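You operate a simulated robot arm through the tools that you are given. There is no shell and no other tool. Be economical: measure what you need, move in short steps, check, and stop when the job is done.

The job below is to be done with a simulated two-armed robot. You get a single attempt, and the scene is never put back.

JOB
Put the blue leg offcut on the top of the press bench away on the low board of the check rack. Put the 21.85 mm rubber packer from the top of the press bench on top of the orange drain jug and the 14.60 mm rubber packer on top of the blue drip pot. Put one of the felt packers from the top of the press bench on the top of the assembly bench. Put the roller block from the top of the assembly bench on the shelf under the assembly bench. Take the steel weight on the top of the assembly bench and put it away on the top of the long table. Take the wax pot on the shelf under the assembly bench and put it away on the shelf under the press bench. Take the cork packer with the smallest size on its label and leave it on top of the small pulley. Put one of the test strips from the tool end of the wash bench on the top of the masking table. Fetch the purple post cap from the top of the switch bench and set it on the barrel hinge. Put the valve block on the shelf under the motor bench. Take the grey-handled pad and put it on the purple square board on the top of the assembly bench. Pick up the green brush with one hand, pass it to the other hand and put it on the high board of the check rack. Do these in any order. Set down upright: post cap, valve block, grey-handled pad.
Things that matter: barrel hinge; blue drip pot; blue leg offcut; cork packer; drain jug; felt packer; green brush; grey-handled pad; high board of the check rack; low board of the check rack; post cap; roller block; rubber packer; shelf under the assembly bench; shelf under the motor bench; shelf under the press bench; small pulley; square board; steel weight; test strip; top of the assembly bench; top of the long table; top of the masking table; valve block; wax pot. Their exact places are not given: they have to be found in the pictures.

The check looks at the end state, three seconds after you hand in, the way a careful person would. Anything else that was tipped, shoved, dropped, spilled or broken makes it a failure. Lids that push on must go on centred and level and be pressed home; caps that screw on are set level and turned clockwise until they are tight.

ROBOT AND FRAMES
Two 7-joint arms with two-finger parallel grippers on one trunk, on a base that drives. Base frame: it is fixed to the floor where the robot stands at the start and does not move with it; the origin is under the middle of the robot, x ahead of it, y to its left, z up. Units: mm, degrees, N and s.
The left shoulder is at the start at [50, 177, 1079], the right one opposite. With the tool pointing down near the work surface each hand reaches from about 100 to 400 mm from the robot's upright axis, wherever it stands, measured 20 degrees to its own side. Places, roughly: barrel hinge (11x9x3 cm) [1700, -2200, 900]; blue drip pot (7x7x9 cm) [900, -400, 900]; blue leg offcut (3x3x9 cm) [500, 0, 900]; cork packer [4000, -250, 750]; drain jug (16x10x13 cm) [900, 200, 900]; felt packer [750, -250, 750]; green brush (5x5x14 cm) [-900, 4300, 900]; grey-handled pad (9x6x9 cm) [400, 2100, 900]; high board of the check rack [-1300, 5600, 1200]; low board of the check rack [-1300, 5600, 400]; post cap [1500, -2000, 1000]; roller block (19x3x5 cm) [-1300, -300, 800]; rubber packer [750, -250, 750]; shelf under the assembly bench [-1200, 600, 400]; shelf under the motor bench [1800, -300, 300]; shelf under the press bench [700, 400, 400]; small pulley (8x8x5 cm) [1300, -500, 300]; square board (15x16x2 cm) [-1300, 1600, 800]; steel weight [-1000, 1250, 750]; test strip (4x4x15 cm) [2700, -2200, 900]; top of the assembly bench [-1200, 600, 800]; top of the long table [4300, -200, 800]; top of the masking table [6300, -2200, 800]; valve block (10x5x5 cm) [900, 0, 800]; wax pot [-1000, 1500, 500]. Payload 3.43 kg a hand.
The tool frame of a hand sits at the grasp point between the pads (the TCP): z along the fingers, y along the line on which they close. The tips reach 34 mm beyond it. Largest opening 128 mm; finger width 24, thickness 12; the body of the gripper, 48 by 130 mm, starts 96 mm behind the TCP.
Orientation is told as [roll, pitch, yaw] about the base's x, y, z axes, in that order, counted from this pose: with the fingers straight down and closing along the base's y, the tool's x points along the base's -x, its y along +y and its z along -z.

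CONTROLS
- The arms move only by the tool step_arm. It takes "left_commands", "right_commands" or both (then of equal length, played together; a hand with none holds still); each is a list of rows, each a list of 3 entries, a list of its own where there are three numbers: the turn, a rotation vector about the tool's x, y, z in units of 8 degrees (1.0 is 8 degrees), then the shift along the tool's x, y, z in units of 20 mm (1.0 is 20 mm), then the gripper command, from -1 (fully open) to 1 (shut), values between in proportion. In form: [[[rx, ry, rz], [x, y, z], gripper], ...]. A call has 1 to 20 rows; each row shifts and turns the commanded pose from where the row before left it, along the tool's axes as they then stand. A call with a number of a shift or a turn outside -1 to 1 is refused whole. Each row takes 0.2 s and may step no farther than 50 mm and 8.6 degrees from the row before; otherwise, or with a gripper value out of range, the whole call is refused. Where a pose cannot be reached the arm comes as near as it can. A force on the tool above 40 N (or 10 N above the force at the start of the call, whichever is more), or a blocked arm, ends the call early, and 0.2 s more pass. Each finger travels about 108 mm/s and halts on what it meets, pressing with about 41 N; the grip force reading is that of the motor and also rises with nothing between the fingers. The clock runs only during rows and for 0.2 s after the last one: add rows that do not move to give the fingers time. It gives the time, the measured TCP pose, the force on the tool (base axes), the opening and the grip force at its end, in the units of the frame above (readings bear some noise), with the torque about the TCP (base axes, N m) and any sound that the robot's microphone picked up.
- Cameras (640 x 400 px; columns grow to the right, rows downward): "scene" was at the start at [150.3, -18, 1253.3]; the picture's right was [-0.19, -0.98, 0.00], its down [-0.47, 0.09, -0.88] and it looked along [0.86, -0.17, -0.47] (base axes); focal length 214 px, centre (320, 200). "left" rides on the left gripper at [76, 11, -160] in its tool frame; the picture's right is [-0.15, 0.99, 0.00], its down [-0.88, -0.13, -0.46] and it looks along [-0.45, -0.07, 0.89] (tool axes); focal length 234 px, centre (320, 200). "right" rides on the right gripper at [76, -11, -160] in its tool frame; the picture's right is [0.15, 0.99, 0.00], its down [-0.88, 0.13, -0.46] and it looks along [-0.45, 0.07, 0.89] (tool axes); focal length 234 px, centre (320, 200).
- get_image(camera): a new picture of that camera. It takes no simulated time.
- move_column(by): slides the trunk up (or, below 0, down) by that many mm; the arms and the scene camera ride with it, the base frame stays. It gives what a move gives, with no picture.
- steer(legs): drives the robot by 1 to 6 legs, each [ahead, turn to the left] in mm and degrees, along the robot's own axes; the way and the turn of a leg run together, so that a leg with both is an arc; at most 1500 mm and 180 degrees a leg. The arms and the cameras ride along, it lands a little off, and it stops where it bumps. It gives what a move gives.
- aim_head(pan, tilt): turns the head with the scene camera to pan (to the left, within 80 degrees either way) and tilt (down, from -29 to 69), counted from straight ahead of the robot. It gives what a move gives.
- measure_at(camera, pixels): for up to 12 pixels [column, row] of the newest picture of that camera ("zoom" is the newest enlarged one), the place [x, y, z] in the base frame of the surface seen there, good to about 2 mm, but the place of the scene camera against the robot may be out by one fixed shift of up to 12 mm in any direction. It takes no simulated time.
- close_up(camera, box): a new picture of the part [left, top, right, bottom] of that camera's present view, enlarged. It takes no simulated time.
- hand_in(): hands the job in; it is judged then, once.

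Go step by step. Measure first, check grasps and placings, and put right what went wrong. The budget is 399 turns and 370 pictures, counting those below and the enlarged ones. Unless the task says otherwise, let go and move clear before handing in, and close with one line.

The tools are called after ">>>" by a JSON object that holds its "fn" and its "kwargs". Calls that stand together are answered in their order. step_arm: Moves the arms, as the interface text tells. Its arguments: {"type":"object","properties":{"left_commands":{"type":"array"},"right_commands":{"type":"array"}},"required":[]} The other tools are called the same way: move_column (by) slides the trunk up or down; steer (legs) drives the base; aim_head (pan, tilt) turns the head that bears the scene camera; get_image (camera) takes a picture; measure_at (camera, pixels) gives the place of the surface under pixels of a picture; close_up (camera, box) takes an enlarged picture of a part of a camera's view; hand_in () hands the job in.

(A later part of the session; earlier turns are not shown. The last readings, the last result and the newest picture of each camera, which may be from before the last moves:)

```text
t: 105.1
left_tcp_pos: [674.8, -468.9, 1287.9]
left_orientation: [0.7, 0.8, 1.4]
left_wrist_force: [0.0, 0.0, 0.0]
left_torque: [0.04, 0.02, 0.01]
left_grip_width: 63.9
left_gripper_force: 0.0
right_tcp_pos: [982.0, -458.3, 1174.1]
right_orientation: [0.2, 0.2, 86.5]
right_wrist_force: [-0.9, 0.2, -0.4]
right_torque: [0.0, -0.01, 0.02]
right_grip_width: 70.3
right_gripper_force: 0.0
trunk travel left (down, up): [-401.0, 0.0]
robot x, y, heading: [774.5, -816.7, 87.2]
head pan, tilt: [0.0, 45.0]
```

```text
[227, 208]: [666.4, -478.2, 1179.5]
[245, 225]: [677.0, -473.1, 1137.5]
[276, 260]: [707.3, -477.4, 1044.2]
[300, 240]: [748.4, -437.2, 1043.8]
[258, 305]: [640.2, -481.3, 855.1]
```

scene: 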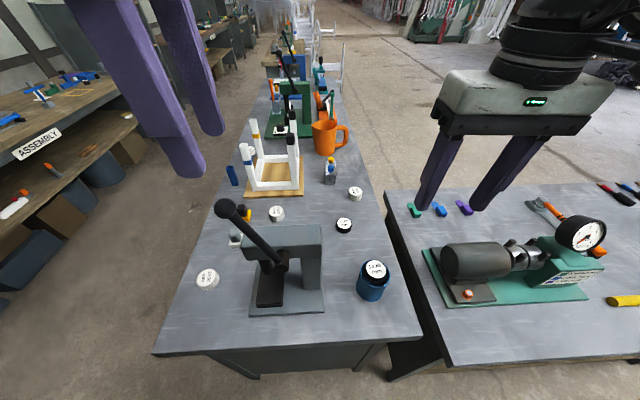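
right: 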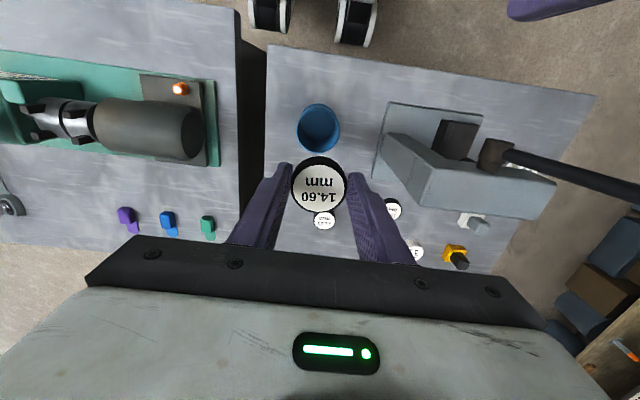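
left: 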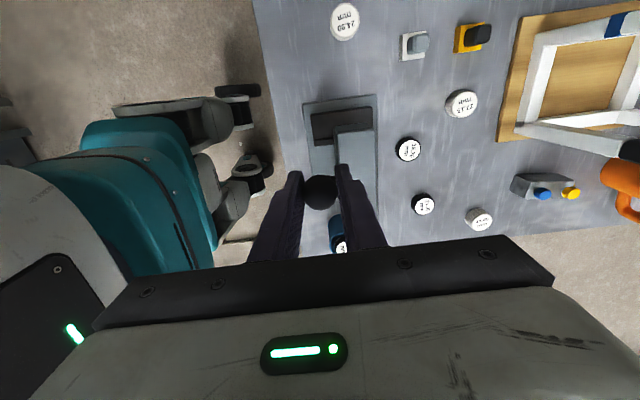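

The lever is back at its first place. Now the right hand goes over the 21.85 packer.

>>> {"fn": "step_arm", "kwargs": {"right_commands": [[[0, 0, 0], [-1, 0.5, 0], -0.4], [[0, 0, 0], [-1, 0.5, 0], -0.4], [[0, 0, 0], [-1, 0.5, 0], -0.4], [[0, 0, 0], [-1, 0.5, 0], -0.4], [[0, 0, 0], [-1, 0.5, 0], -0.4], [[0, 0, 0], [-1, 0.5, 0], -0.4], [[0, 0, 0], [-1, 0.5, 1], -0.4], [[0, 0, 0], [-1, 0.5, 1], -0.4], [[0, 0, 0], [-1, 0.5, 1], -0.4], [[0, 0, 0], [-1, 0.65, 1], -0.4], [[0, 0, 0], [-0.5, 0.5, 1], -0.4], [[0, 0, 0], [0, 0, 1], -0.4], [[0, 0, 0], [0, 0, 1], -0.4], [[0, 0, 0], [0, 0, 1], -0.4], [[0, 0, 0], [0, 0, 0], -0.4]]}}

>>> {"fn": "get_image", "kwargs": {"camera": "right"}}

>>> {"fn": "get_image", "kwargs": {"camera": "scene"}}

```text
t: 108.3
left_tcp_pos: [674.1, -468.2, 1288.3]
left_orientation: [0.8, 0.7, 1.4]
left_wrist_force: [0.0, 0.5, 0.8]
left_torque: [0.0, -0.03, -0.02]
left_grip_width: 64.0
left_gripper_force: 0.1
right_tcp_pos: [884.5, -240.5, 1014.1]
right_orientation: [0.1, 0.1, 86.6]
right_wrist_force: [0.5, 0.3, -0.3]
right_torque: [0.03, 0.0, -0.01]
right_grip_width: 89.7
right_gripper_force: 0.0
trunk travel left (down, up): [-401.0, 0.0]
robot x, y, heading: [774.3, -817.2, 86.7]
head pan, tilt: [0.0, 45.0]
```

```text
317 pictures are left
```

right: 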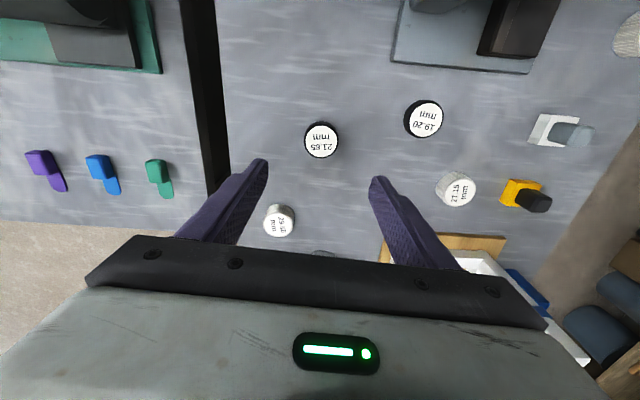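

```text
316 pictures are left
```

scene: 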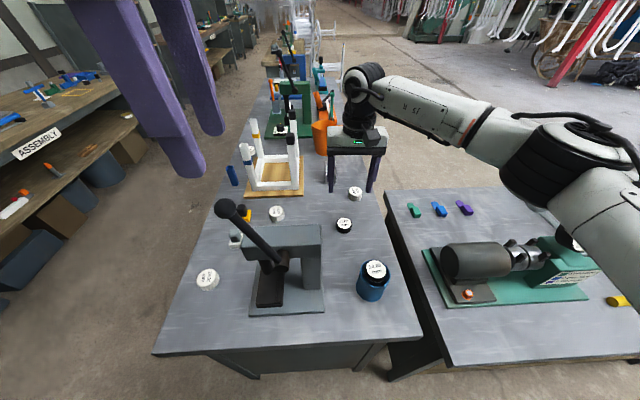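

I measure the packer at (322,140) and check the height of the gauge below the elbow.

>>> {"fn": "measure_at", "kwargs": {"camera": "right", "pixels": [[322, 140], [305, 139], [338, 140], [322, 124], [322, 155]]}}

>>> {"fn": "measure_at", "kwargs": {"camera": "scene", "pixels": [[575, 243], [570, 165], [520, 165], [470, 250]]}}

```text
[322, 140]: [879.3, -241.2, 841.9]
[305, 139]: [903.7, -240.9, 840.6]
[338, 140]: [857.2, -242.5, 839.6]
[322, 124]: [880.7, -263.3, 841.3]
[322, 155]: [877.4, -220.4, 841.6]
```

```text
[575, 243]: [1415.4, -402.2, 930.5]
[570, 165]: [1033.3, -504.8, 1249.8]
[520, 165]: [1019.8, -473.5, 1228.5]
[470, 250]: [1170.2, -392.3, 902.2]
```

Centre (880,-242): I correct 4 mm, descend to z≈858 and grip.

>>> {"fn": "step_arm", "kwargs": {"right_commands": [[[0, 0, 0], [0.06, 0.22, 0.8], -0.4], [[0, 0, 0], [0, 0, 1], -0.4], [[0, 0, 0], [0, 0, 1], -0.4], [[0, 0, 0], [0, 0, 1], -0.4], [[0, 0, 0], [0, 0, 1], -0.4], [[0, 0, 0], [0, 0, 1], -0.4], [[0, 0, 0], [0, 0, 1], -0.4], [[0, 0, 0], [0, 0, 1], -0.4], [[0, 0, 0], [0, 0, 0], -0.4], [[0, 0, 0], [0, 0, 0], 1], [[0, 0, 0], [0, 0, 0], 1], [[0, 0, 0], [0, 0, 0], 1]]}}

>>> {"fn": "get_image", "kwargs": {"camera": "right"}}

```text
t: 110.9
left_tcp_pos: [674.6, -468.0, 1288.3]
left_orientation: [0.8, 0.7, 1.4]
left_wrist_force: [-0.4, 0.4, -0.1]
left_torque: [0.02, -0.02, -0.01]
left_grip_width: 64.1
left_gripper_force: 0.0
right_tcp_pos: [877.6, -244.3, 858.2]
right_orientation: [0.2, 0.0, 86.5]
right_wrist_force: [0.0, -0.9, -0.4]
right_torque: [-0.02, -0.02, 0.0]
right_grip_width: 48.0
right_gripper_force: 40.9
trunk travel left (down, up): [-401.0, 0.0]
robot x, y, heading: [770.7, -821.1, 86.9]
head pan, tilt: [0.0, 45.0]
```

```text
315 pictures are left
```

right: 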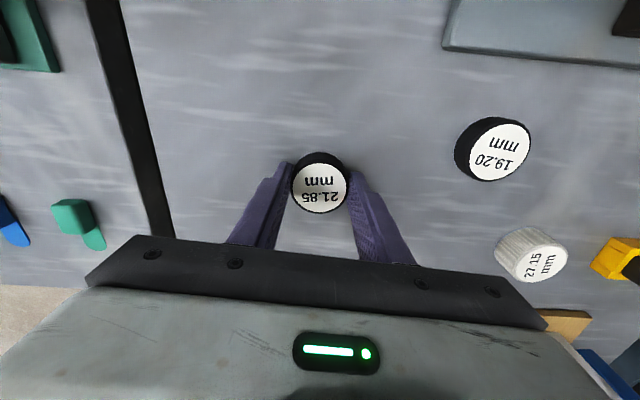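

The packer is held (48.0 mm). I lift it and retract, and turn the left hand back to its normal yaw.

>>> {"fn": "step_arm", "kwargs": {"right_commands": [[[0, 0, 0], [0, 0, -1], 1], [[0, 0, 0], [0, 0, -1], 1], [[0, 0, 0], [0, 0, -1], 1], [[0, 0, 0], [0, 0, -1], 1], [[0, 0, 0], [0, 0, -1], 1], [[0, 0, 0], [0, 0, -1], 1], [[0, 0, 0], [0, 0, -1], 1], [[0, 0, 0], [0, 0, -1], 1], [[0, 0, 0], [1, -0.5, -1], 1], [[0, 0, 0], [1, -0.5, -1], 1], [[0, 0, 0], [1, -0.5, -1], 1], [[0, 0, 0], [1, -0.5, -1], 1], [[0, 0, 0], [1, -0.5, -1], 1], [[0, 0, 0], [1, -0.5, -1], 1], [[0, 0, 0], [1, -0.5, -1], 1], [[0, 0, 0], [1, -0.5, -1], 1], [[0, 0, 0], [1, -0.5, 0], 1], [[0, 0, 0], [1, -0.5, 0], 1], [[0, 0, 0], [0.5, -0.5, 0], 1]], "left_commands": [[[0, 0, -1], [0, 0, 0], 0], [[0, 0, -1], [0, 0, 0], 0], [[0, 0, -1], [0, 0, 0], 0], [[0, 0, -1], [0, 0, 0], 0], [[0, 0, -1], [0, 0, 0], 0], [[0, 0, -1], [0, 0, 0], 0], [[0, 0, -1], [0, 0, 0], 0], [[0, 0, -1], [0, 0, 0], 0], [[0, 0, -1], [0, 0, 0], 0], [[0, 0, -1], [0, 0, 0], 0], [[0, 0, -0.7], [0, 0, 0], 0], [[0, 0, 0], [0.5, 0, 0], 0], [[0, 0, 0], [0, 0, 0], 0], [[0, 0, 0], [0, 0, 0], 0], [[0, 0, 0], [0, 0, 0], 0], [[0, 0, 0], [0, 0, 0], 0], [[0, 0, 0], [0, 0, 0], 0], [[0, 0, 0], [0, 0, 0], 0], [[0, 0, 0], [0, 0, 0], 0]]}}

>>> {"fn": "aim_head", "kwargs": {"pan": 0, "tilt": 25}}

>>> {"fn": "steer", "kwargs": {"legs": [[-450, 3], [0, -145]]}}

>>> {"fn": "get_image", "kwargs": {"camera": "scene"}}

```text
t: 114.9
left_tcp_pos: [673.5, -478.0, 1289.5]
left_orientation: [0.9, -0.7, 86.9]
left_wrist_force: [0.2, 0.6, 0.0]
left_torque: [0.0, -0.02, -0.03]
left_grip_width: 64.0
left_gripper_force: 0.1
right_tcp_pos: [975.8, -458.6, 1178.4]
right_orientation: [0.2, 0.1, 86.5]
right_wrist_force: [-0.5, -0.2, -1.1]
right_torque: [0.04, -0.01, 0.01]
right_grip_width: 47.8
right_gripper_force: 41.3
trunk travel left (down, up): [-401.0, 0.0]
robot x, y, heading: [776.0, -819.6, 86.9]
head pan, tilt: [0.0, 45.0]
```

```text
t: 115.8
left_tcp_pos: [673.1, -477.6, 1289.4]
left_orientation: [0.7, -0.7, 87.0]
left_wrist_force: [1.0, -0.3, 0.1]
left_torque: [0.02, 0.03, -0.01]
left_grip_width: 64.3
left_gripper_force: 0.0
right_tcp_pos: [975.0, -459.2, 1178.1]
right_orientation: [0.2, 0.1, 86.5]
right_wrist_force: [-0.2, -0.4, 0.0]
right_torque: [0.02, -0.03, 0.02]
right_grip_width: 47.8
right_gripper_force: 41.3
trunk travel left (down, up): [-401.0, 0.0]
robot x, y, heading: [772.9, -817.5, 87.0]
head pan, tilt: [0.0, 25.0]
```

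```text
t: 124.5
left_tcp_pos: [1045.2, -1481.9, 1289.7]
left_orientation: [0.8, -0.7, -56.5]
left_wrist_force: [-0.4, 0.4, 0.7]
left_torque: [-0.01, 0.02, 0.01]
left_grip_width: 64.0
left_gripper_force: 0.1
right_tcp_pos: [813.9, -1676.1, 1177.8]
right_orientation: [0.2, 0.2, -57.0]
right_wrist_force: [-0.5, -0.1, 0.0]
right_torque: [0.0, 0.0, -0.02]
right_grip_width: 47.6
right_gripper_force: 41.6
trunk travel left (down, up): [-401.0, 0.0]
robot x, y, heading: [765.4, -1268.7, -56.5]
head pan, tilt: [0.0, 25.0]
```

```text
314 pictures are left
```

scene: 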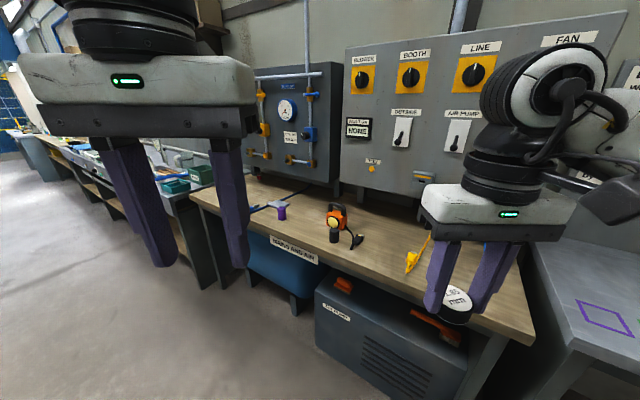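

The "MAINS AND AIR" bench is ahead; something purple is at (281,210). I enlarge it.

>>> {"fn": "close_up", "kwargs": {"camera": "scene", "box": [220, 180, 380, 280]}}

>>> {"fn": "measure_at", "kwargs": {"camera": "zoom", "pixels": [[238, 122], [265, 95], [240, 85], [180, 108], [430, 195], [470, 150], [420, 350], [100, 230]]}}

```text
4.00 times, centred on (300, 230) of scene
```

zoom: 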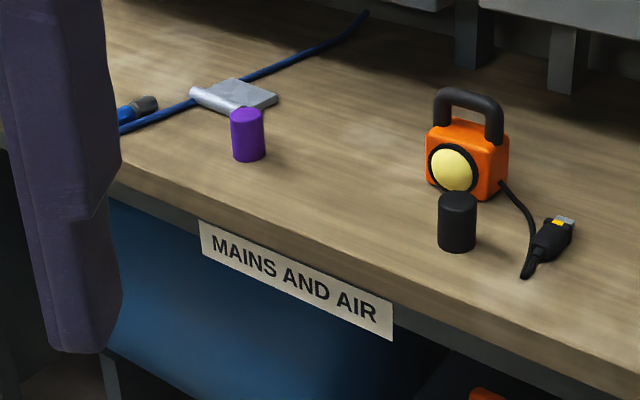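

```text
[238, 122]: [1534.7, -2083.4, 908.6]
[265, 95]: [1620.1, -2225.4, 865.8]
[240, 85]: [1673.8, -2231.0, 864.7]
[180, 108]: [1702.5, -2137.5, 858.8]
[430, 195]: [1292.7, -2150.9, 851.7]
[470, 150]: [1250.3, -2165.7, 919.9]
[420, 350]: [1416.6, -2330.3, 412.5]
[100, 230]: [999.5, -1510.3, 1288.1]
```

The purple cap stands at about (1535,-2090), the hinge lies at about (1660,-2200). I drive round to face the bench at x≈1440, keeping off the floor plate.

>>> {"fn": "measure_at", "kwargs": {"camera": "zoom", "pixels": [[300, 225], [300, 270], [500, 320]]}}

>>> {"fn": "steer", "kwargs": {"legs": [[250, 0], [0, 56.5], [537, 0], [0, -90]]}}

>>> {"fn": "aim_head", "kwargs": {"pan": 5, "tilt": 40}}

>>> {"fn": "get_image", "kwargs": {"camera": "scene"}}

```text
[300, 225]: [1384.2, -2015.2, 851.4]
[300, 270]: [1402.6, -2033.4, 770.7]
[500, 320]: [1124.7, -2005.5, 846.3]
```

```text
t: 135.3
left_tcp_pos: [1565.9, -1803.4, 1288.6]
left_orientation: [0.8, -0.7, -87.9]
left_wrist_force: [0.2, 0.0, -0.8]
left_torque: [-0.03, -0.02, -0.02]
left_grip_width: 64.1
left_gripper_force: 0.0
right_tcp_pos: [1269.1, -1848.6, 1176.7]
right_orientation: [0.1, 0.0, -88.3]
right_wrist_force: [-0.3, 0.1, -0.7]
right_torque: [0.0, 0.0, 0.02]
right_grip_width: 47.8
right_gripper_force: 41.3
trunk travel left (down, up): [-401.0, 0.0]
robot x, y, heading: [1436.4, -1471.2, -87.8]
head pan, tilt: [0.0, 25.0]
```

```text
t: 136.1
left_tcp_pos: [1566.0, -1803.7, 1289.0]
left_orientation: [0.8, -0.8, -87.9]
left_wrist_force: [-0.7, 0.1, 0.5]
left_torque: [-0.01, 0.02, 0.0]
left_grip_width: 64.1
left_gripper_force: 0.0
right_tcp_pos: [1267.5, -1848.6, 1177.2]
right_orientation: [0.2, 0.1, -88.4]
right_wrist_force: [0.2, -0.4, -0.7]
right_torque: [0.02, 0.0, 0.03]
right_grip_width: 47.6
right_gripper_force: 41.2
trunk travel left (down, up): [-401.0, 0.0]
robot x, y, heading: [1435.0, -1473.3, -87.8]
head pan, tilt: [5.0, 40.0]
```

```text
312 pictures are left
```

scene: 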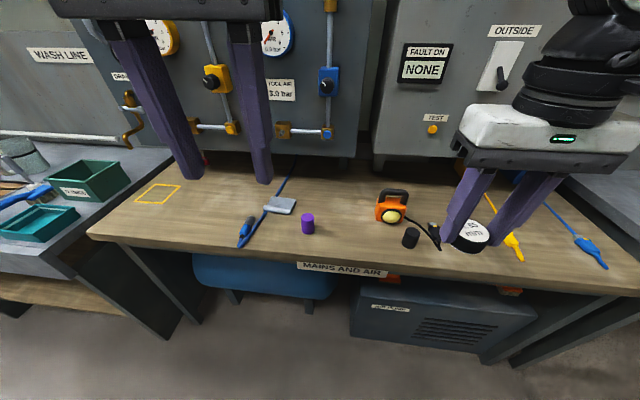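

I advance 250 mm to the bench.

>>> {"fn": "steer", "kwargs": {"legs": [[250, -2]]}}

>>> {"fn": "get_image", "kwargs": {"camera": "left"}}

>>> {"fn": "get_image", "kwargs": {"camera": "scene"}}

```text
t: 137.9
left_tcp_pos: [1560.2, -2058.8, 1289.7]
left_orientation: [0.8, -0.7, -89.7]
left_wrist_force: [-0.2, 0.3, 0.5]
left_torque: [0.03, 0.01, 0.0]
left_grip_width: 64.0
left_gripper_force: 0.0
right_tcp_pos: [1261.1, -2094.2, 1177.1]
right_orientation: [0.1, 0.1, -90.2]
right_wrist_force: [-0.2, -0.1, -1.0]
right_torque: [0.01, 0.0, 0.03]
right_grip_width: 47.7
right_gripper_force: 40.8
trunk travel left (down, up): [-401.0, 0.0]
robot x, y, heading: [1442.2, -1726.5, -89.5]
head pan, tilt: [5.0, 40.0]
```

```text
311 pictures are left
```

left: 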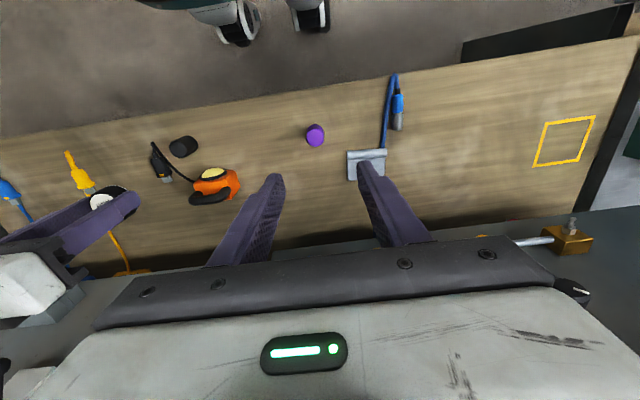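

```text
310 pictures are left
```

scene: 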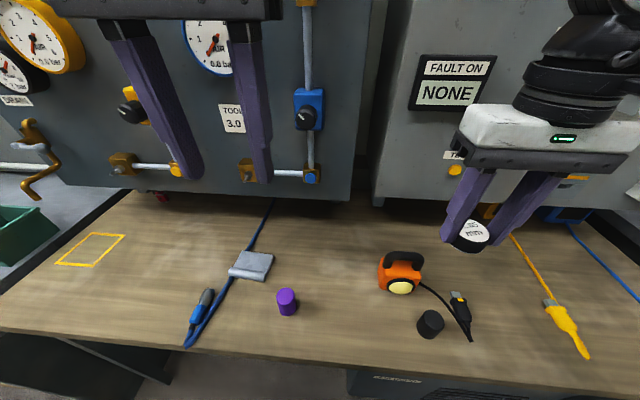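

I measure the cap (316,135) and the hinge (365,163) in an enlarged left view.

>>> {"fn": "close_up", "kwargs": {"camera": "left", "box": [290, 100, 410, 200]}}

>>> {"fn": "measure_at", "kwargs": {"camera": "zoom", "pixels": [[140, 165], [110, 165], [165, 165], [140, 190], [140, 145], [320, 250], [310, 300], [440, 245], [440, 290], [320, 330], [400, 270], [360, 265]]}}

```text
4.00 times, centred on (350, 150) of left
```

zoom: 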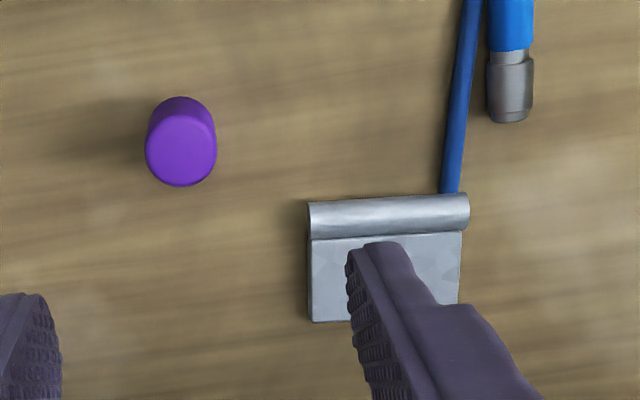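

```text
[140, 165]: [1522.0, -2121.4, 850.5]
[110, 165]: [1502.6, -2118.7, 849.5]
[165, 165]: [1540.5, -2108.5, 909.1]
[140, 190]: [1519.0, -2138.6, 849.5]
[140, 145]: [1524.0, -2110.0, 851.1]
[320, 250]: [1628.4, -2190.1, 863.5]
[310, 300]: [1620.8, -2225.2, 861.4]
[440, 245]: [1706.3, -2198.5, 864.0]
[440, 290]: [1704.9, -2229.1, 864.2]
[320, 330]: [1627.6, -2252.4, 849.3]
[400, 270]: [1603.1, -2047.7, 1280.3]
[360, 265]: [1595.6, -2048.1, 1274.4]
```

I take the cap's top and the plate's edges more exactly.

>>> {"fn": "measure_at", "kwargs": {"camera": "zoom", "pixels": [[181, 150], [149, 150], [214, 150], [181, 182], [181, 120], [330, 318], [450, 300], [312, 230], [390, 205], [390, 237], [465, 210], [312, 318]]}}

```text
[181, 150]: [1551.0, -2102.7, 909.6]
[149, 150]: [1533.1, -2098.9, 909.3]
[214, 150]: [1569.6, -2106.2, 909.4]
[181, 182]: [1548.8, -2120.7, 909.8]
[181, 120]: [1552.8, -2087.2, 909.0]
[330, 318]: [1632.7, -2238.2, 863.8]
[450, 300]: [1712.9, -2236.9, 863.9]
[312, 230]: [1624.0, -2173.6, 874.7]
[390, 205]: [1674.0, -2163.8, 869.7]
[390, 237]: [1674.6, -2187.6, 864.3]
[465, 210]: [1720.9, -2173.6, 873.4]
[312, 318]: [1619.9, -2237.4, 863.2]
```

The cap is Ø37, centre (1551,-2103), height 60; the plate's flat runs y -2187…-2243. I check how far the wall fittings stand out there.

>>> {"fn": "measure_at", "kwargs": {"camera": "scene", "pixels": [[175, 171], [311, 176], [308, 110], [245, 175], [220, 120], [150, 190], [340, 150], [300, 60], [115, 60]]}}

>>> {"fn": "step_arm", "kwargs": {"left_commands": [[[0, 0, 0], [0.2, 0, 1], 0], [[0, 0, 0], [0.4, 0, 1], 0], [[0, 0, 0], [0.4, 0, 1], 0], [[0, 0, 0], [0.4, 0, 1], 0], [[0, 0, 0], [0.4, 0, 1], 0], [[0, 0, 0], [0, 0, 1], 0], [[0, 0, 0], [0, 0, 1], 0], [[0, 0, 0], [0, 0, 1], 0], [[0, 0, 0], [0, 0, 1], 0], [[0, 0, 0], [0, 0, 1], 0], [[0, 0, 0], [0, 0, 1], 0], [[0, 0, 0], [0, 0, 0], 0]]}}

>>> {"fn": "get_image", "kwargs": {"camera": "left"}}

```text
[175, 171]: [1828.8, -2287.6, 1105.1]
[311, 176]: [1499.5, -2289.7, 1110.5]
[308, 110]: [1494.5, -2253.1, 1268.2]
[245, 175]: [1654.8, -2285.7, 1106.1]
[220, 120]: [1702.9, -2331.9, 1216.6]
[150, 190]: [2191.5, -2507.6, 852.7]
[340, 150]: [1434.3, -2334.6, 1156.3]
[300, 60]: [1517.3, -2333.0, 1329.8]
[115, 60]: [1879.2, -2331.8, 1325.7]
```

```text
t: 140.5
left_tcp_pos: [1564.0, -2026.3, 1068.4]
left_orientation: [0.8, -0.7, -89.8]
left_wrist_force: [-0.6, 0.6, 0.1]
left_torque: [0.0, 0.0, -0.02]
left_grip_width: 64.0
left_gripper_force: 0.0
right_tcp_pos: [1260.2, -2093.7, 1176.7]
right_orientation: [0.2, 0.1, -90.3]
right_wrist_force: [0.9, 0.5, -0.8]
right_torque: [0.0, -0.02, 0.0]
right_grip_width: 47.7
right_gripper_force: 41.1
trunk travel left (down, up): [-401.0, 0.0]
robot x, y, heading: [1442.0, -1725.2, -89.6]
head pan, tilt: [5.0, 40.0]
```

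```text
308 pictures are left
```

left: 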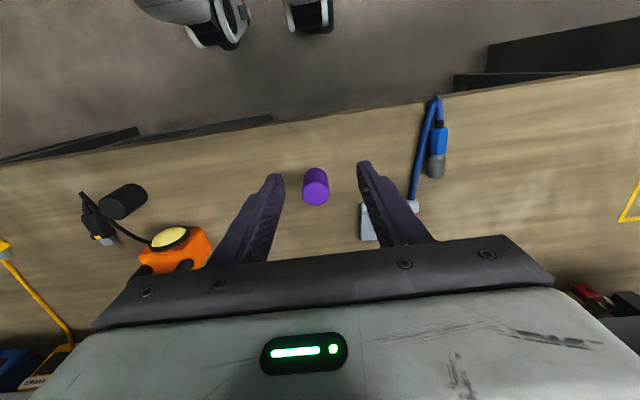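

I moved 77 mm short of the cap; now I go over (1551,-2103), descend to TCP z≈890 and grip.

>>> {"fn": "step_arm", "kwargs": {"left_commands": [[[0, 0, 0], [-1, -0.2, 0], 0], [[0, 0, 0], [-1, -0.2, 0], 0], [[0, 0, 0], [-1, -0.2, 0], 0], [[0, 0, 0], [-0.85, -0.05, 0], 0], [[0, 0, 0], [0, 0, 1], 0], [[0, 0, 0], [0, 0, 1], 0], [[0, 0, 0], [0, 0, 1], 0], [[0, 0, 0], [0, 0, 1], 0], [[0, 0, 0], [0, 0, 1], 0], [[0, 0, 0], [0, 0, 1], 0], [[0, 0, 0], [0, 0, 1], 0], [[0, 0, 0], [0, 0, 1], 0], [[0, 0, 0], [0, 0, 0.9], 0], [[0, 0, 0], [0, 0, 0], 0]]}}

>>> {"fn": "get_image", "kwargs": {"camera": "left"}}

```text
t: 143.5
left_tcp_pos: [1552.1, -2105.6, 889.4]
left_orientation: [0.9, -0.6, -89.7]
left_wrist_force: [0.7, 0.3, -1.0]
left_torque: [-0.02, 0.01, -0.03]
left_grip_width: 63.8
left_gripper_force: 0.0
right_tcp_pos: [1259.4, -2094.0, 1177.9]
right_orientation: [0.2, 0.1, -90.2]
right_wrist_force: [0.6, 0.4, 0.2]
right_torque: [-0.01, -0.01, 0.01]
right_grip_width: 47.7
right_gripper_force: 41.2
trunk travel left (down, up): [-401.0, 0.0]
robot x, y, heading: [1440.7, -1723.3, -89.6]
head pan, tilt: [5.0, 40.0]
```

```text
307 pictures are left
```

left: 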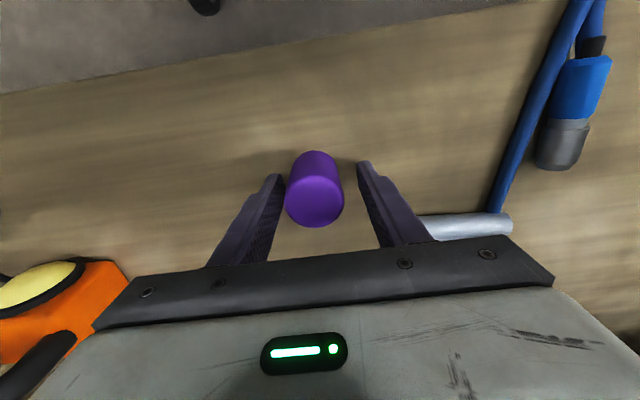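

The cap is centred between the fingers. I grip, lift 60 mm and carry it above the hinge plate.

>>> {"fn": "step_arm", "kwargs": {"left_commands": [[[0, 0, 0], [0, 0, 0], 1], [[0, 0, 0], [0, 0, 0], 1], [[0, 0, 0], [0, 0, 0], 1], [[0, 0, 0], [0, 0, -1], 1], [[0, 0, 0], [0, 0, -1], 1], [[0, 0, 0], [0, 0, -1], 1], [[0, 0, 0], [-0.9, 1, 0], 1], [[0, 0, 0], [-0.9, 1, 0], 1], [[0, 0, 0], [-0.9, 1, 0], 1], [[0, 0, 0], [-0.9, 1, 0], 1], [[0, 0, 0], [-0.9, 1, 0], 1], [[0, 0, 0], [-0.8, 0.95, 0], 1], [[0, 0, 0], [0, 0, 0], 1]]}}

>>> {"fn": "get_image", "kwargs": {"camera": "left"}}

>>> {"fn": "get_image", "kwargs": {"camera": "scene"}}

```text
t: 146.3
left_tcp_pos: [1674.1, -2208.5, 953.1]
left_orientation: [0.8, -0.6, -89.7]
left_wrist_force: [-0.8, 0.5, -0.1]
left_torque: [0.0, 0.0, 0.0]
left_grip_width: 40.3
left_gripper_force: 40.7
right_tcp_pos: [1261.2, -2094.1, 1177.3]
right_orientation: [0.2, 0.1, -90.2]
right_wrist_force: [-0.1, -0.4, -0.7]
right_torque: [0.0, 0.02, 0.0]
right_grip_width: 47.8
right_gripper_force: 40.8
trunk travel left (down, up): [-401.0, 0.0]
robot x, y, heading: [1437.5, -1726.7, -89.7]
head pan, tilt: [5.0, 40.0]
```

```text
306 pictures are left
```

left: 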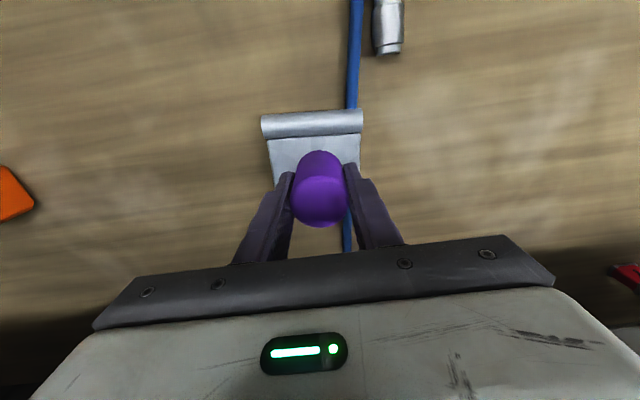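

```text
305 pictures are left
```

scene: 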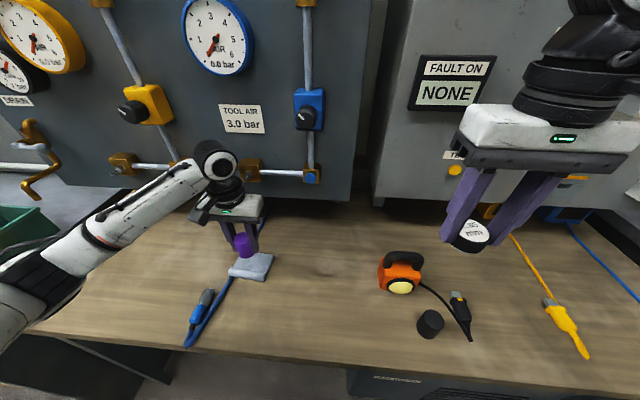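

I check the plate edges against the cap's place from this view.

>>> {"fn": "measure_at", "kwargs": {"camera": "left", "pixels": [[264, 125], [360, 122], [312, 140], [275, 160], [355, 155], [320, 200], [345, 215]]}}

```text
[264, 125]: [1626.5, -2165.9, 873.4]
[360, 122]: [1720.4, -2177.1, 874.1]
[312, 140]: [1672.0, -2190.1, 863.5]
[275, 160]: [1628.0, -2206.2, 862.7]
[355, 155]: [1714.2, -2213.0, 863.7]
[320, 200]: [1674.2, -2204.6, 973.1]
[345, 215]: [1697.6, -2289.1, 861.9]
```

I shift 9 mm deeper and lower 48 mm until the cap meets the plate.

>>> {"fn": "step_arm", "kwargs": {"left_commands": [[[0, 0, 0], [-0.45, 0, 0], 1], [[0, 0, 0], [0, 0, 0.7], 1], [[0, 0, 0], [0, 0, 0.7], 1], [[0, 0, 0], [0, 0, 0.5], 1], [[0, 0, 0], [0, 0, 0.3], 1], [[0, 0, 0], [0, 0, 0.2], 1], [[0, 0, 0], [0, 0, 0], 1]]}}

>>> {"fn": "get_image", "kwargs": {"camera": "left"}}

```text
t: 147.9
left_tcp_pos: [1671.8, -2217.8, 907.0]
left_orientation: [0.8, -0.7, -89.7]
left_wrist_force: [0.1, 0.3, -0.6]
left_torque: [-0.01, 0.0, 0.03]
left_grip_width: 40.4
left_gripper_force: 40.5
right_tcp_pos: [1260.0, -2094.9, 1179.3]
right_orientation: [0.3, 0.1, -90.2]
right_wrist_force: [1.0, 0.6, -1.2]
right_torque: [0.01, 0.01, 0.0]
right_grip_width: 47.7
right_gripper_force: 40.7
trunk travel left (down, up): [-401.0, 0.0]
robot x, y, heading: [1442.4, -1722.2, -90.0]
head pan, tilt: [5.0, 40.0]
```

```text
304 pictures are left
```

left: 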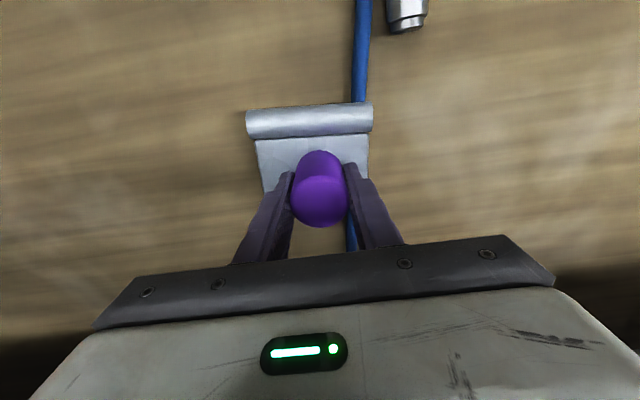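

No contact yet; I lower in 1.5 mm steps.

>>> {"fn": "step_arm", "kwargs": {"left_commands": [[[0, 0, 0], [0, 0, 0.08], 1], [[0, 0, 0], [0, 0, 0.08], 1], [[0, 0, 0], [0, 0, 0], 1]]}}

```text
t: 148.7
left_tcp_pos: [1672.6, -2218.5, 903.9]
left_orientation: [0.7, -0.9, -89.6]
left_wrist_force: [0.7, 0.5, 8.2]
left_torque: [0.05, 0.14, -0.06]
left_grip_width: 40.8
left_gripper_force: 40.7
right_tcp_pos: [1262.0, -2093.8, 1177.8]
right_orientation: [0.1, 0.0, -90.1]
right_wrist_force: [0.1, -0.2, 0.3]
right_torque: [0.0, -0.02, 0.04]
right_grip_width: 47.6
right_gripper_force: 40.9
trunk travel left (down, up): [-401.0, 0.0]
robot x, y, heading: [1442.1, -1725.7, -89.7]
head pan, tilt: [5.0, 40.0]
```

Contact at 8 N. I open slightly and rise straight up.

>>> {"fn": "step_arm", "kwargs": {"left_commands": [[[0, 0, 0], [0, 0, 0], 0.1], [[0, 0, 0], [0, 0, 0], 0.1], [[0, 0, 0], [0, 0, -0.5], 0.1], [[0, 0, 0], [0, 0, -1], 0.1], [[0, 0, 0], [0, 0, -1], 0.1], [[0, 0, 0], [0, 0, -1], 0.1], [[0, 0, 0], [0, 0, -1], 0.1], [[0, 0, 0], [0, 0, -1], 0.1], [[0, 0, 0], [0.5, -0.5, -1], 0.1], [[0, 0, 0], [1, -0.5, -1], 0.1], [[0, 0, 0], [1, -0.5, -1], 0], [[0, 0, 0], [1, -0.5, -1], 0], [[0, 0, 0], [1, -0.5, -1], 0], [[0, 0, 0], [1, -0.5, -1], 0], [[0, 0, 0], [1, -0.5, -1], 0]]}}

>>> {"fn": "get_image", "kwargs": {"camera": "left"}}

>>> {"fn": "get_image", "kwargs": {"camera": "scene"}}

```text
t: 151.9
left_tcp_pos: [1599.4, -2082.5, 1150.2]
left_orientation: [0.8, -0.7, -89.7]
left_wrist_force: [-0.4, 0.3, 0.2]
left_torque: [-0.03, -0.03, -0.04]
left_grip_width: 64.1
left_gripper_force: 0.1
right_tcp_pos: [1259.9, -2094.2, 1177.7]
right_orientation: [0.2, 0.1, -90.2]
right_wrist_force: [-0.8, -0.1, -0.3]
right_torque: [0.02, -0.02, 0.0]
right_grip_width: 47.4
right_gripper_force: 40.9
trunk travel left (down, up): [-401.0, 0.0]
robot x, y, heading: [1439.8, -1723.4, -89.5]
head pan, tilt: [5.0, 40.0]
```

```text
303 pictures are left
```

left: 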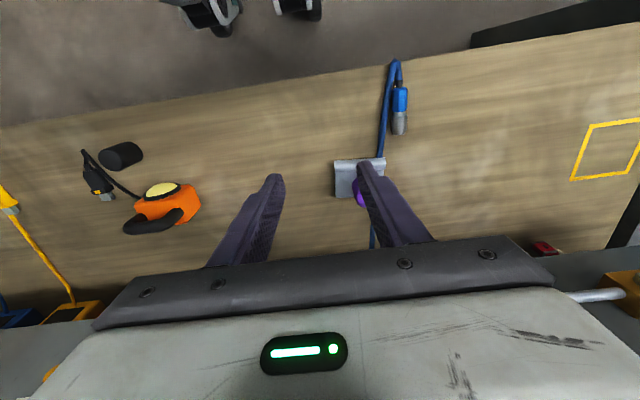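

```text
302 pictures are left
```

scene: 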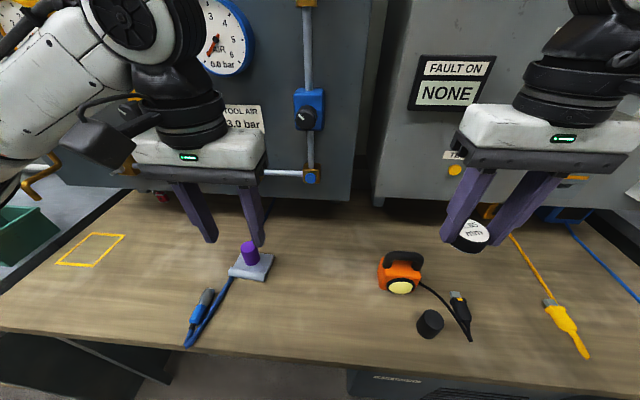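

The cap stands upright on the hinge. Next the test strip: I drive along the wall to the wash bench's tool end near x≈2700.

>>> {"fn": "steer", "kwargs": {"legs": [[-200, 0], [0, 89.5], [1150, 0], [0, -60]]}}

>>> {"fn": "aim_head", "kwargs": {"pan": 0, "tilt": 30}}

>>> {"fn": "get_image", "kwargs": {"camera": "scene"}}

```text
t: 165.3
left_tcp_pos: [2906.5, -1764.8, 1149.7]
left_orientation: [0.9, -0.7, -58.8]
left_wrist_force: [-0.2, -0.7, -0.7]
left_torque: [-0.03, 0.01, 0.02]
left_grip_width: 63.9
left_gripper_force: 0.0
right_tcp_pos: [2620.1, -1946.9, 1177.0]
right_orientation: [0.2, 0.2, -59.4]
right_wrist_force: [-0.8, -0.1, -0.5]
right_torque: [0.01, 0.0, -0.02]
right_grip_width: 47.9
right_gripper_force: 41.1
trunk travel left (down, up): [-401.0, 0.0]
robot x, y, heading: [2585.9, -1537.3, -58.8]
head pan, tilt: [5.0, 40.0]
```

```text
t: 166.0
left_tcp_pos: [2906.4, -1764.8, 1150.4]
left_orientation: [0.9, -0.7, -58.9]
left_wrist_force: [0.2, -0.3, -0.4]
left_torque: [-0.01, -0.01, -0.01]
left_grip_width: 64.3
left_gripper_force: 0.0
right_tcp_pos: [2620.0, -1947.7, 1178.2]
right_orientation: [0.2, 0.1, -59.3]
right_wrist_force: [-0.1, -0.6, -0.3]
right_torque: [0.02, 0.03, 0.01]
right_grip_width: 47.6
right_gripper_force: 41.8
trunk travel left (down, up): [-401.0, 0.0]
robot x, y, heading: [2584.5, -1539.2, -58.8]
head pan, tilt: [0.0, 30.0]
```

```text
301 pictures are left
```

scene: 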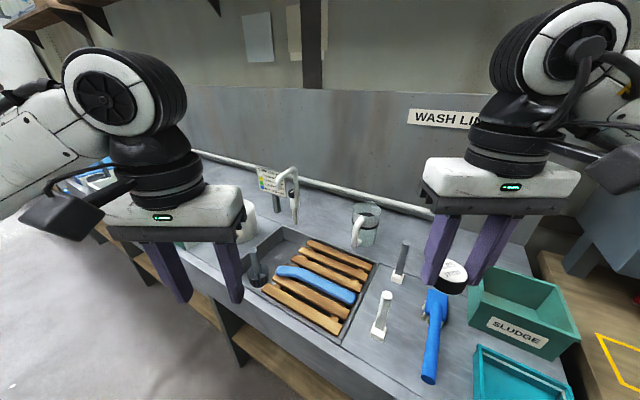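

I see small upright strips at (382,315) and (400,262) and a black one at (257,265). I enlarge.

>>> {"fn": "close_up", "kwargs": {"camera": "scene", "box": [230, 220, 470, 380]}}

>>> {"fn": "measure_at", "kwargs": {"camera": "zoom", "pixels": [[417, 197], [405, 285], [465, 70], [445, 145], [75, 110], [560, 230], [300, 350], [420, 380], [350, 80], [600, 380]]}}

```text
2.50 times, centred on (350, 300) of scene
```

zoom: 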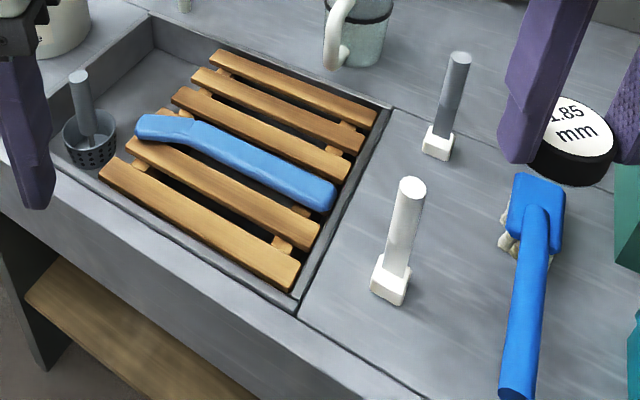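

```text
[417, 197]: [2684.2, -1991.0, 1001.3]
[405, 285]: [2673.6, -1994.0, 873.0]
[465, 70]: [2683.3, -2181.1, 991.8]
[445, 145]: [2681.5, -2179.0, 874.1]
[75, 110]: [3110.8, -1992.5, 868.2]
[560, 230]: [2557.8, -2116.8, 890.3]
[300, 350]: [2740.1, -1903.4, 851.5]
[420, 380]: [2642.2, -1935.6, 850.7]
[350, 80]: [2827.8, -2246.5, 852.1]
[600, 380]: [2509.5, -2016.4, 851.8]
```

The white strip stands at (2679,-1993), 150 mm tall. I turn square to the bench and look from the left hand.

>>> {"fn": "steer", "kwargs": {"legs": [[0, -31]]}}

>>> {"fn": "get_image", "kwargs": {"camera": "left"}}

```text
t: 167.9
left_tcp_pos: [2743.1, -1897.0, 1149.7]
left_orientation: [0.9, -0.7, -89.8]
left_wrist_force: [0.3, 0.2, -0.3]
left_torque: [0.02, -0.02, 0.0]
left_grip_width: 63.9
left_gripper_force: 0.0
right_tcp_pos: [2403.4, -1906.8, 1177.3]
right_orientation: [0.2, 0.1, -90.5]
right_wrist_force: [-0.7, 0.2, -0.6]
right_torque: [0.02, 0.0, 0.03]
right_grip_width: 47.7
right_gripper_force: 40.4
trunk travel left (down, up): [-401.0, 0.0]
robot x, y, heading: [2586.9, -1536.8, -90.0]
head pan, tilt: [0.0, 30.0]
```

```text
299 pictures are left
```

left: 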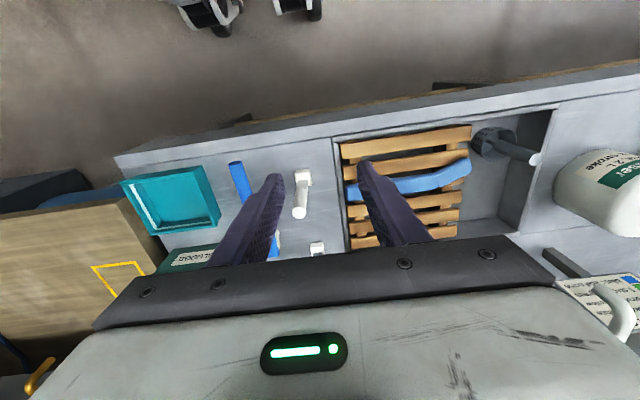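

I measure the white strip in the left view.

>>> {"fn": "close_up", "kwargs": {"camera": "left", "box": [260, 150, 350, 240]}}

>>> {"fn": "measure_at", "kwargs": {"camera": "left", "pixels": [[298, 213], [300, 200], [303, 176], [297, 172], [310, 178], [299, 208]]}}

```text
4.44 times, centred on (305, 195) of left
```

zoom: 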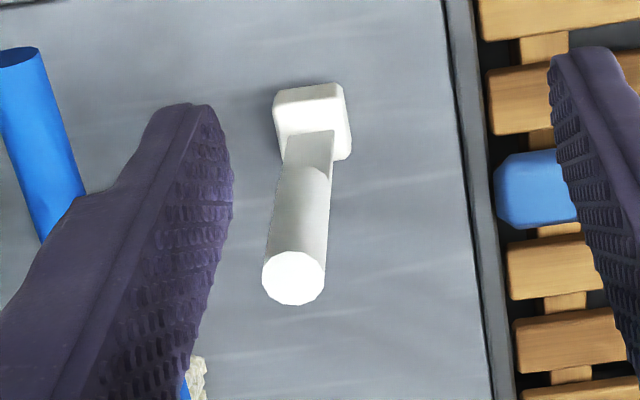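

```text
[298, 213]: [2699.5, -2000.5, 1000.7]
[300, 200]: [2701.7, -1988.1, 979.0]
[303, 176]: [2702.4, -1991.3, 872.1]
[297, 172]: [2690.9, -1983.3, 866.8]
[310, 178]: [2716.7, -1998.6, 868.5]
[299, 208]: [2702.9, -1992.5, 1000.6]
```

The strip's axis is at (2701,-1994). I move over, descend to TCP z≈942 and grip it.

>>> {"fn": "step_arm", "kwargs": {"left_commands": [[[0, 0, 0], [-0.97, -0.42, 0], 0], [[0, 0, 0], [-0.97, -0.42, 0], 0], [[0, 0, 0], [-0.97, -0.42, 0], 0], [[0, 0, 0], [-0.97, -0.42, 0], 0], [[0, 0, 0], [-0.97, -0.42, 0], 0], [[0, 0, 0], [0, 0, 1], 0], [[0, 0, 0], [0, 0, 1], 0], [[0, 0, 0], [0, 0, 1], 0], [[0, 0, 0], [0, 0, 1], 0], [[0, 0, 0], [0, 0, 1], 0], [[0, 0, 0], [0, 0, 1], 0], [[0, 0, 0], [0, 0, 1], 0], [[0, 0, 0], [0, 0, 1], 0], [[0, 0, 0], [0, 0, 1], 0], [[0, 0, 0], [0, 0, 1], 0], [[0, 0, 0], [0, 0, 0.4], 0], [[0, 0, 0], [0, 0, 0], 1], [[0, 0, 0], [0, 0, 0], 1], [[0, 0, 0], [0, 0, 0], 1]]}}

>>> {"fn": "get_image", "kwargs": {"camera": "left"}}

```text
t: 171.9
left_tcp_pos: [2705.4, -1997.8, 943.0]
left_orientation: [0.7, -0.7, -89.9]
left_wrist_force: [-0.1, -0.7, 0.7]
left_torque: [-0.02, -0.03, 0.0]
left_grip_width: 21.1
left_gripper_force: 41.1
right_tcp_pos: [2404.5, -1906.9, 1178.1]
right_orientation: [0.2, 0.1, -90.4]
right_wrist_force: [-0.9, 0.3, 0.2]
right_torque: [0.0, -0.03, 0.01]
right_grip_width: 48.0
right_gripper_force: 41.7
trunk travel left (down, up): [-401.0, 0.0]
robot x, y, heading: [2589.8, -1536.1, -89.8]
head pan, tilt: [0.0, 30.0]
```

```text
297 pictures are left
```

left: 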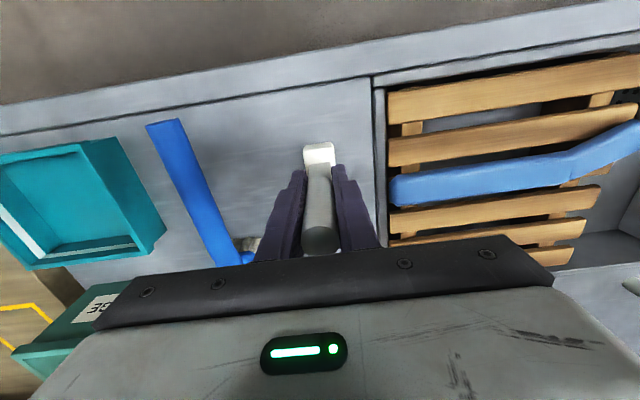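

The strip is gripped. I lift it 220 mm, back off and look down the lane toward the masking table.

>>> {"fn": "step_arm", "kwargs": {"left_commands": [[[0, 0, 0], [0, 0, -1], 1], [[0, 0, 0], [0, 0, -1], 1], [[0, 0, 0], [0, 0, -1], 1], [[0, 0, 0], [0, 0, -1], 1], [[0, 0, 0], [0, 0, -1], 1], [[0, 0, 0], [0, 0, -1], 1], [[0, 0, 0], [0, 0, -1], 1], [[0, 0, 0], [0, 0, -1], 1], [[0, 0, 0], [0, 0, -1], 1], [[0, 0, 0], [0, 0, -1], 1], [[0, 0, 0], [0, 0, -1], 1], [[0, 0, 0], [1, 0.3, -1], 1], [[0, 0, 0], [1, 0.3, 0], 1], [[0, 0, 0], [1, 0.3, 0], 1], [[0, 0, 0], [1, 0.3, 0], 1], [[0, 0, 0], [1, 0.3, 0], 1], [[0, 0, 0], [0, 0, 0], 1]]}}

>>> {"fn": "steer", "kwargs": {"legs": [[-80, 0], [0, 90]]}}

>>> {"fn": "aim_head", "kwargs": {"pan": 0, "tilt": 15}}

>>> {"fn": "get_image", "kwargs": {"camera": "scene"}}

```text
t: 175.5
left_tcp_pos: [2730.9, -1893.5, 1181.0]
left_orientation: [0.8, -0.8, -89.8]
left_wrist_force: [-0.3, -0.6, -1.6]
left_torque: [0.0, -0.02, 0.02]
left_grip_width: 20.9
left_gripper_force: 40.9
right_tcp_pos: [2404.1, -1907.8, 1177.5]
right_orientation: [0.3, 0.1, -90.4]
right_wrist_force: [-0.1, 0.0, -0.9]
right_torque: [0.01, -0.02, -0.02]
right_grip_width: 47.7
right_gripper_force: 41.0
trunk travel left (down, up): [-401.0, 0.0]
robot x, y, heading: [2585.8, -1542.2, -89.7]
head pan, tilt: [0.0, 30.0]
```

```text
t: 180.4
left_tcp_pos: [2942.7, -1316.4, 1182.1]
left_orientation: [0.7, -0.8, -0.2]
left_wrist_force: [0.1, 1.1, -0.3]
left_torque: [-0.02, -0.01, 0.0]
left_grip_width: 21.2
left_gripper_force: 40.9
right_tcp_pos: [2954.7, -1644.1, 1178.6]
right_orientation: [0.2, 0.2, -0.6]
right_wrist_force: [0.9, 0.1, -1.8]
right_torque: [0.02, 0.0, 0.02]
right_grip_width: 47.4
right_gripper_force: 40.7
trunk travel left (down, up): [-401.0, 0.0]
robot x, y, heading: [2583.6, -1460.0, -0.3]
head pan, tilt: [0.0, 30.0]
```

```text
t: 181.2
left_tcp_pos: [2942.7, -1317.6, 1180.8]
left_orientation: [0.8, -0.7, -0.2]
left_wrist_force: [0.0, -0.7, -0.4]
left_torque: [-0.01, 0.0, 0.02]
left_grip_width: 20.8
left_gripper_force: 40.8
right_tcp_pos: [2953.3, -1643.8, 1177.9]
right_orientation: [0.2, 0.1, -0.7]
right_wrist_force: [0.8, 0.1, -0.7]
right_torque: [0.04, 0.0, 0.02]
right_grip_width: 47.4
right_gripper_force: 40.6
trunk travel left (down, up): [-401.0, 0.0]
robot x, y, heading: [2585.6, -1458.9, -0.4]
head pan, tilt: [0.0, 15.0]
```

```text
296 pictures are left
```

scene: 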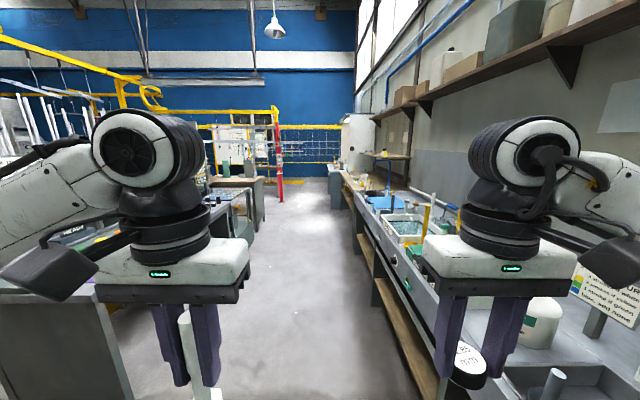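

The lane ahead is clear. I drive 2 legs ahead to x≈5300 and look.

>>> {"fn": "measure_at", "kwargs": {"camera": "scene", "pixels": [[120, 330], [130, 390], [262, 215], [280, 200], [345, 200], [390, 300], [345, 150], [320, 250], [300, 380]]}}

>>> {"fn": "steer", "kwargs": {"legs": [[1300, 0.4]]}}

>>> {"fn": "get_image", "kwargs": {"camera": "scene"}}

```text
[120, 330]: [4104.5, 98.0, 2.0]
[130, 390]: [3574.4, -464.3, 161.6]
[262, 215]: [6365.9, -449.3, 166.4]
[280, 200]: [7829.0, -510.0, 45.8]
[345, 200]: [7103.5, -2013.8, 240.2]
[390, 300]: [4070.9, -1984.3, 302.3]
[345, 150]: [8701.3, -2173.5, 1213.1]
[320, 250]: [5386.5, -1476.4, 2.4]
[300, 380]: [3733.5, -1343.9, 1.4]
```

```text
t: 187.7
left_tcp_pos: [4235.0, -1321.6, 1182.0]
left_orientation: [0.8, -0.7, -0.1]
left_wrist_force: [0.6, 0.3, -1.0]
left_torque: [-0.01, 0.01, 0.0]
left_grip_width: 21.1
left_gripper_force: 40.8
right_tcp_pos: [4246.0, -1648.3, 1177.3]
right_orientation: [0.1, 0.2, -0.9]
right_wrist_force: [0.6, -0.7, -1.8]
right_torque: [0.0, 0.01, 0.03]
right_grip_width: 47.6
right_gripper_force: 40.7
trunk travel left (down, up): [-401.0, 0.0]
robot x, y, heading: [3881.3, -1463.3, -0.2]
head pan, tilt: [0.0, 15.0]
```

```text
295 pictures are left
```

scene: 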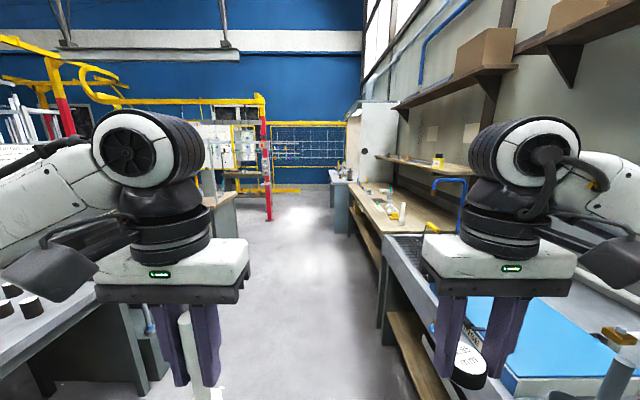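

The masking table begins further on the right. I go on 1500 mm and then half-turn right to look at it.

>>> {"fn": "steer", "kwargs": {"legs": [[1500, 0.2], [0, -60]]}}

>>> {"fn": "aim_head", "kwargs": {"pan": 0, "tilt": 28}}

>>> {"fn": "get_image", "kwargs": {"camera": "scene"}}

```text
t: 197.8
left_tcp_pos: [5703.0, -1663.7, 1181.1]
left_orientation: [0.8, -0.8, -58.2]
left_wrist_force: [-0.2, -0.5, -0.1]
left_torque: [0.01, -0.01, 0.0]
left_grip_width: 21.1
left_gripper_force: 40.3
right_tcp_pos: [5431.2, -1846.1, 1178.8]
right_orientation: [0.2, 0.0, -58.7]
right_wrist_force: [-0.6, 0.0, -0.6]
right_torque: [0.02, 0.02, 0.01]
right_grip_width: 47.7
right_gripper_force: 40.6
trunk travel left (down, up): [-401.0, 0.0]
robot x, y, heading: [5391.5, -1436.6, -58.1]
head pan, tilt: [0.0, 15.0]
```

```text
t: 198.6
left_tcp_pos: [5701.8, -1662.5, 1181.0]
left_orientation: [0.8, -0.7, -58.2]
left_wrist_force: [0.7, 0.2, -0.7]
left_torque: [0.01, 0.0, -0.03]
left_grip_width: 21.1
left_gripper_force: 40.7
right_tcp_pos: [5430.6, -1845.8, 1177.9]
right_orientation: [0.1, 0.2, -58.6]
right_wrist_force: [0.0, 0.8, -0.1]
right_torque: [-0.01, 0.0, 0.01]
right_grip_width: 47.7
right_gripper_force: 40.9
trunk travel left (down, up): [-401.0, 0.0]
robot x, y, heading: [5390.8, -1437.9, -58.3]
head pan, tilt: [0.0, 28.0]
```

```text
294 pictures are left
```

scene: 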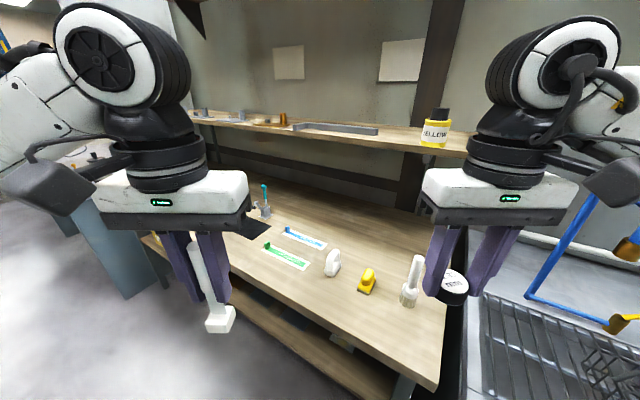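

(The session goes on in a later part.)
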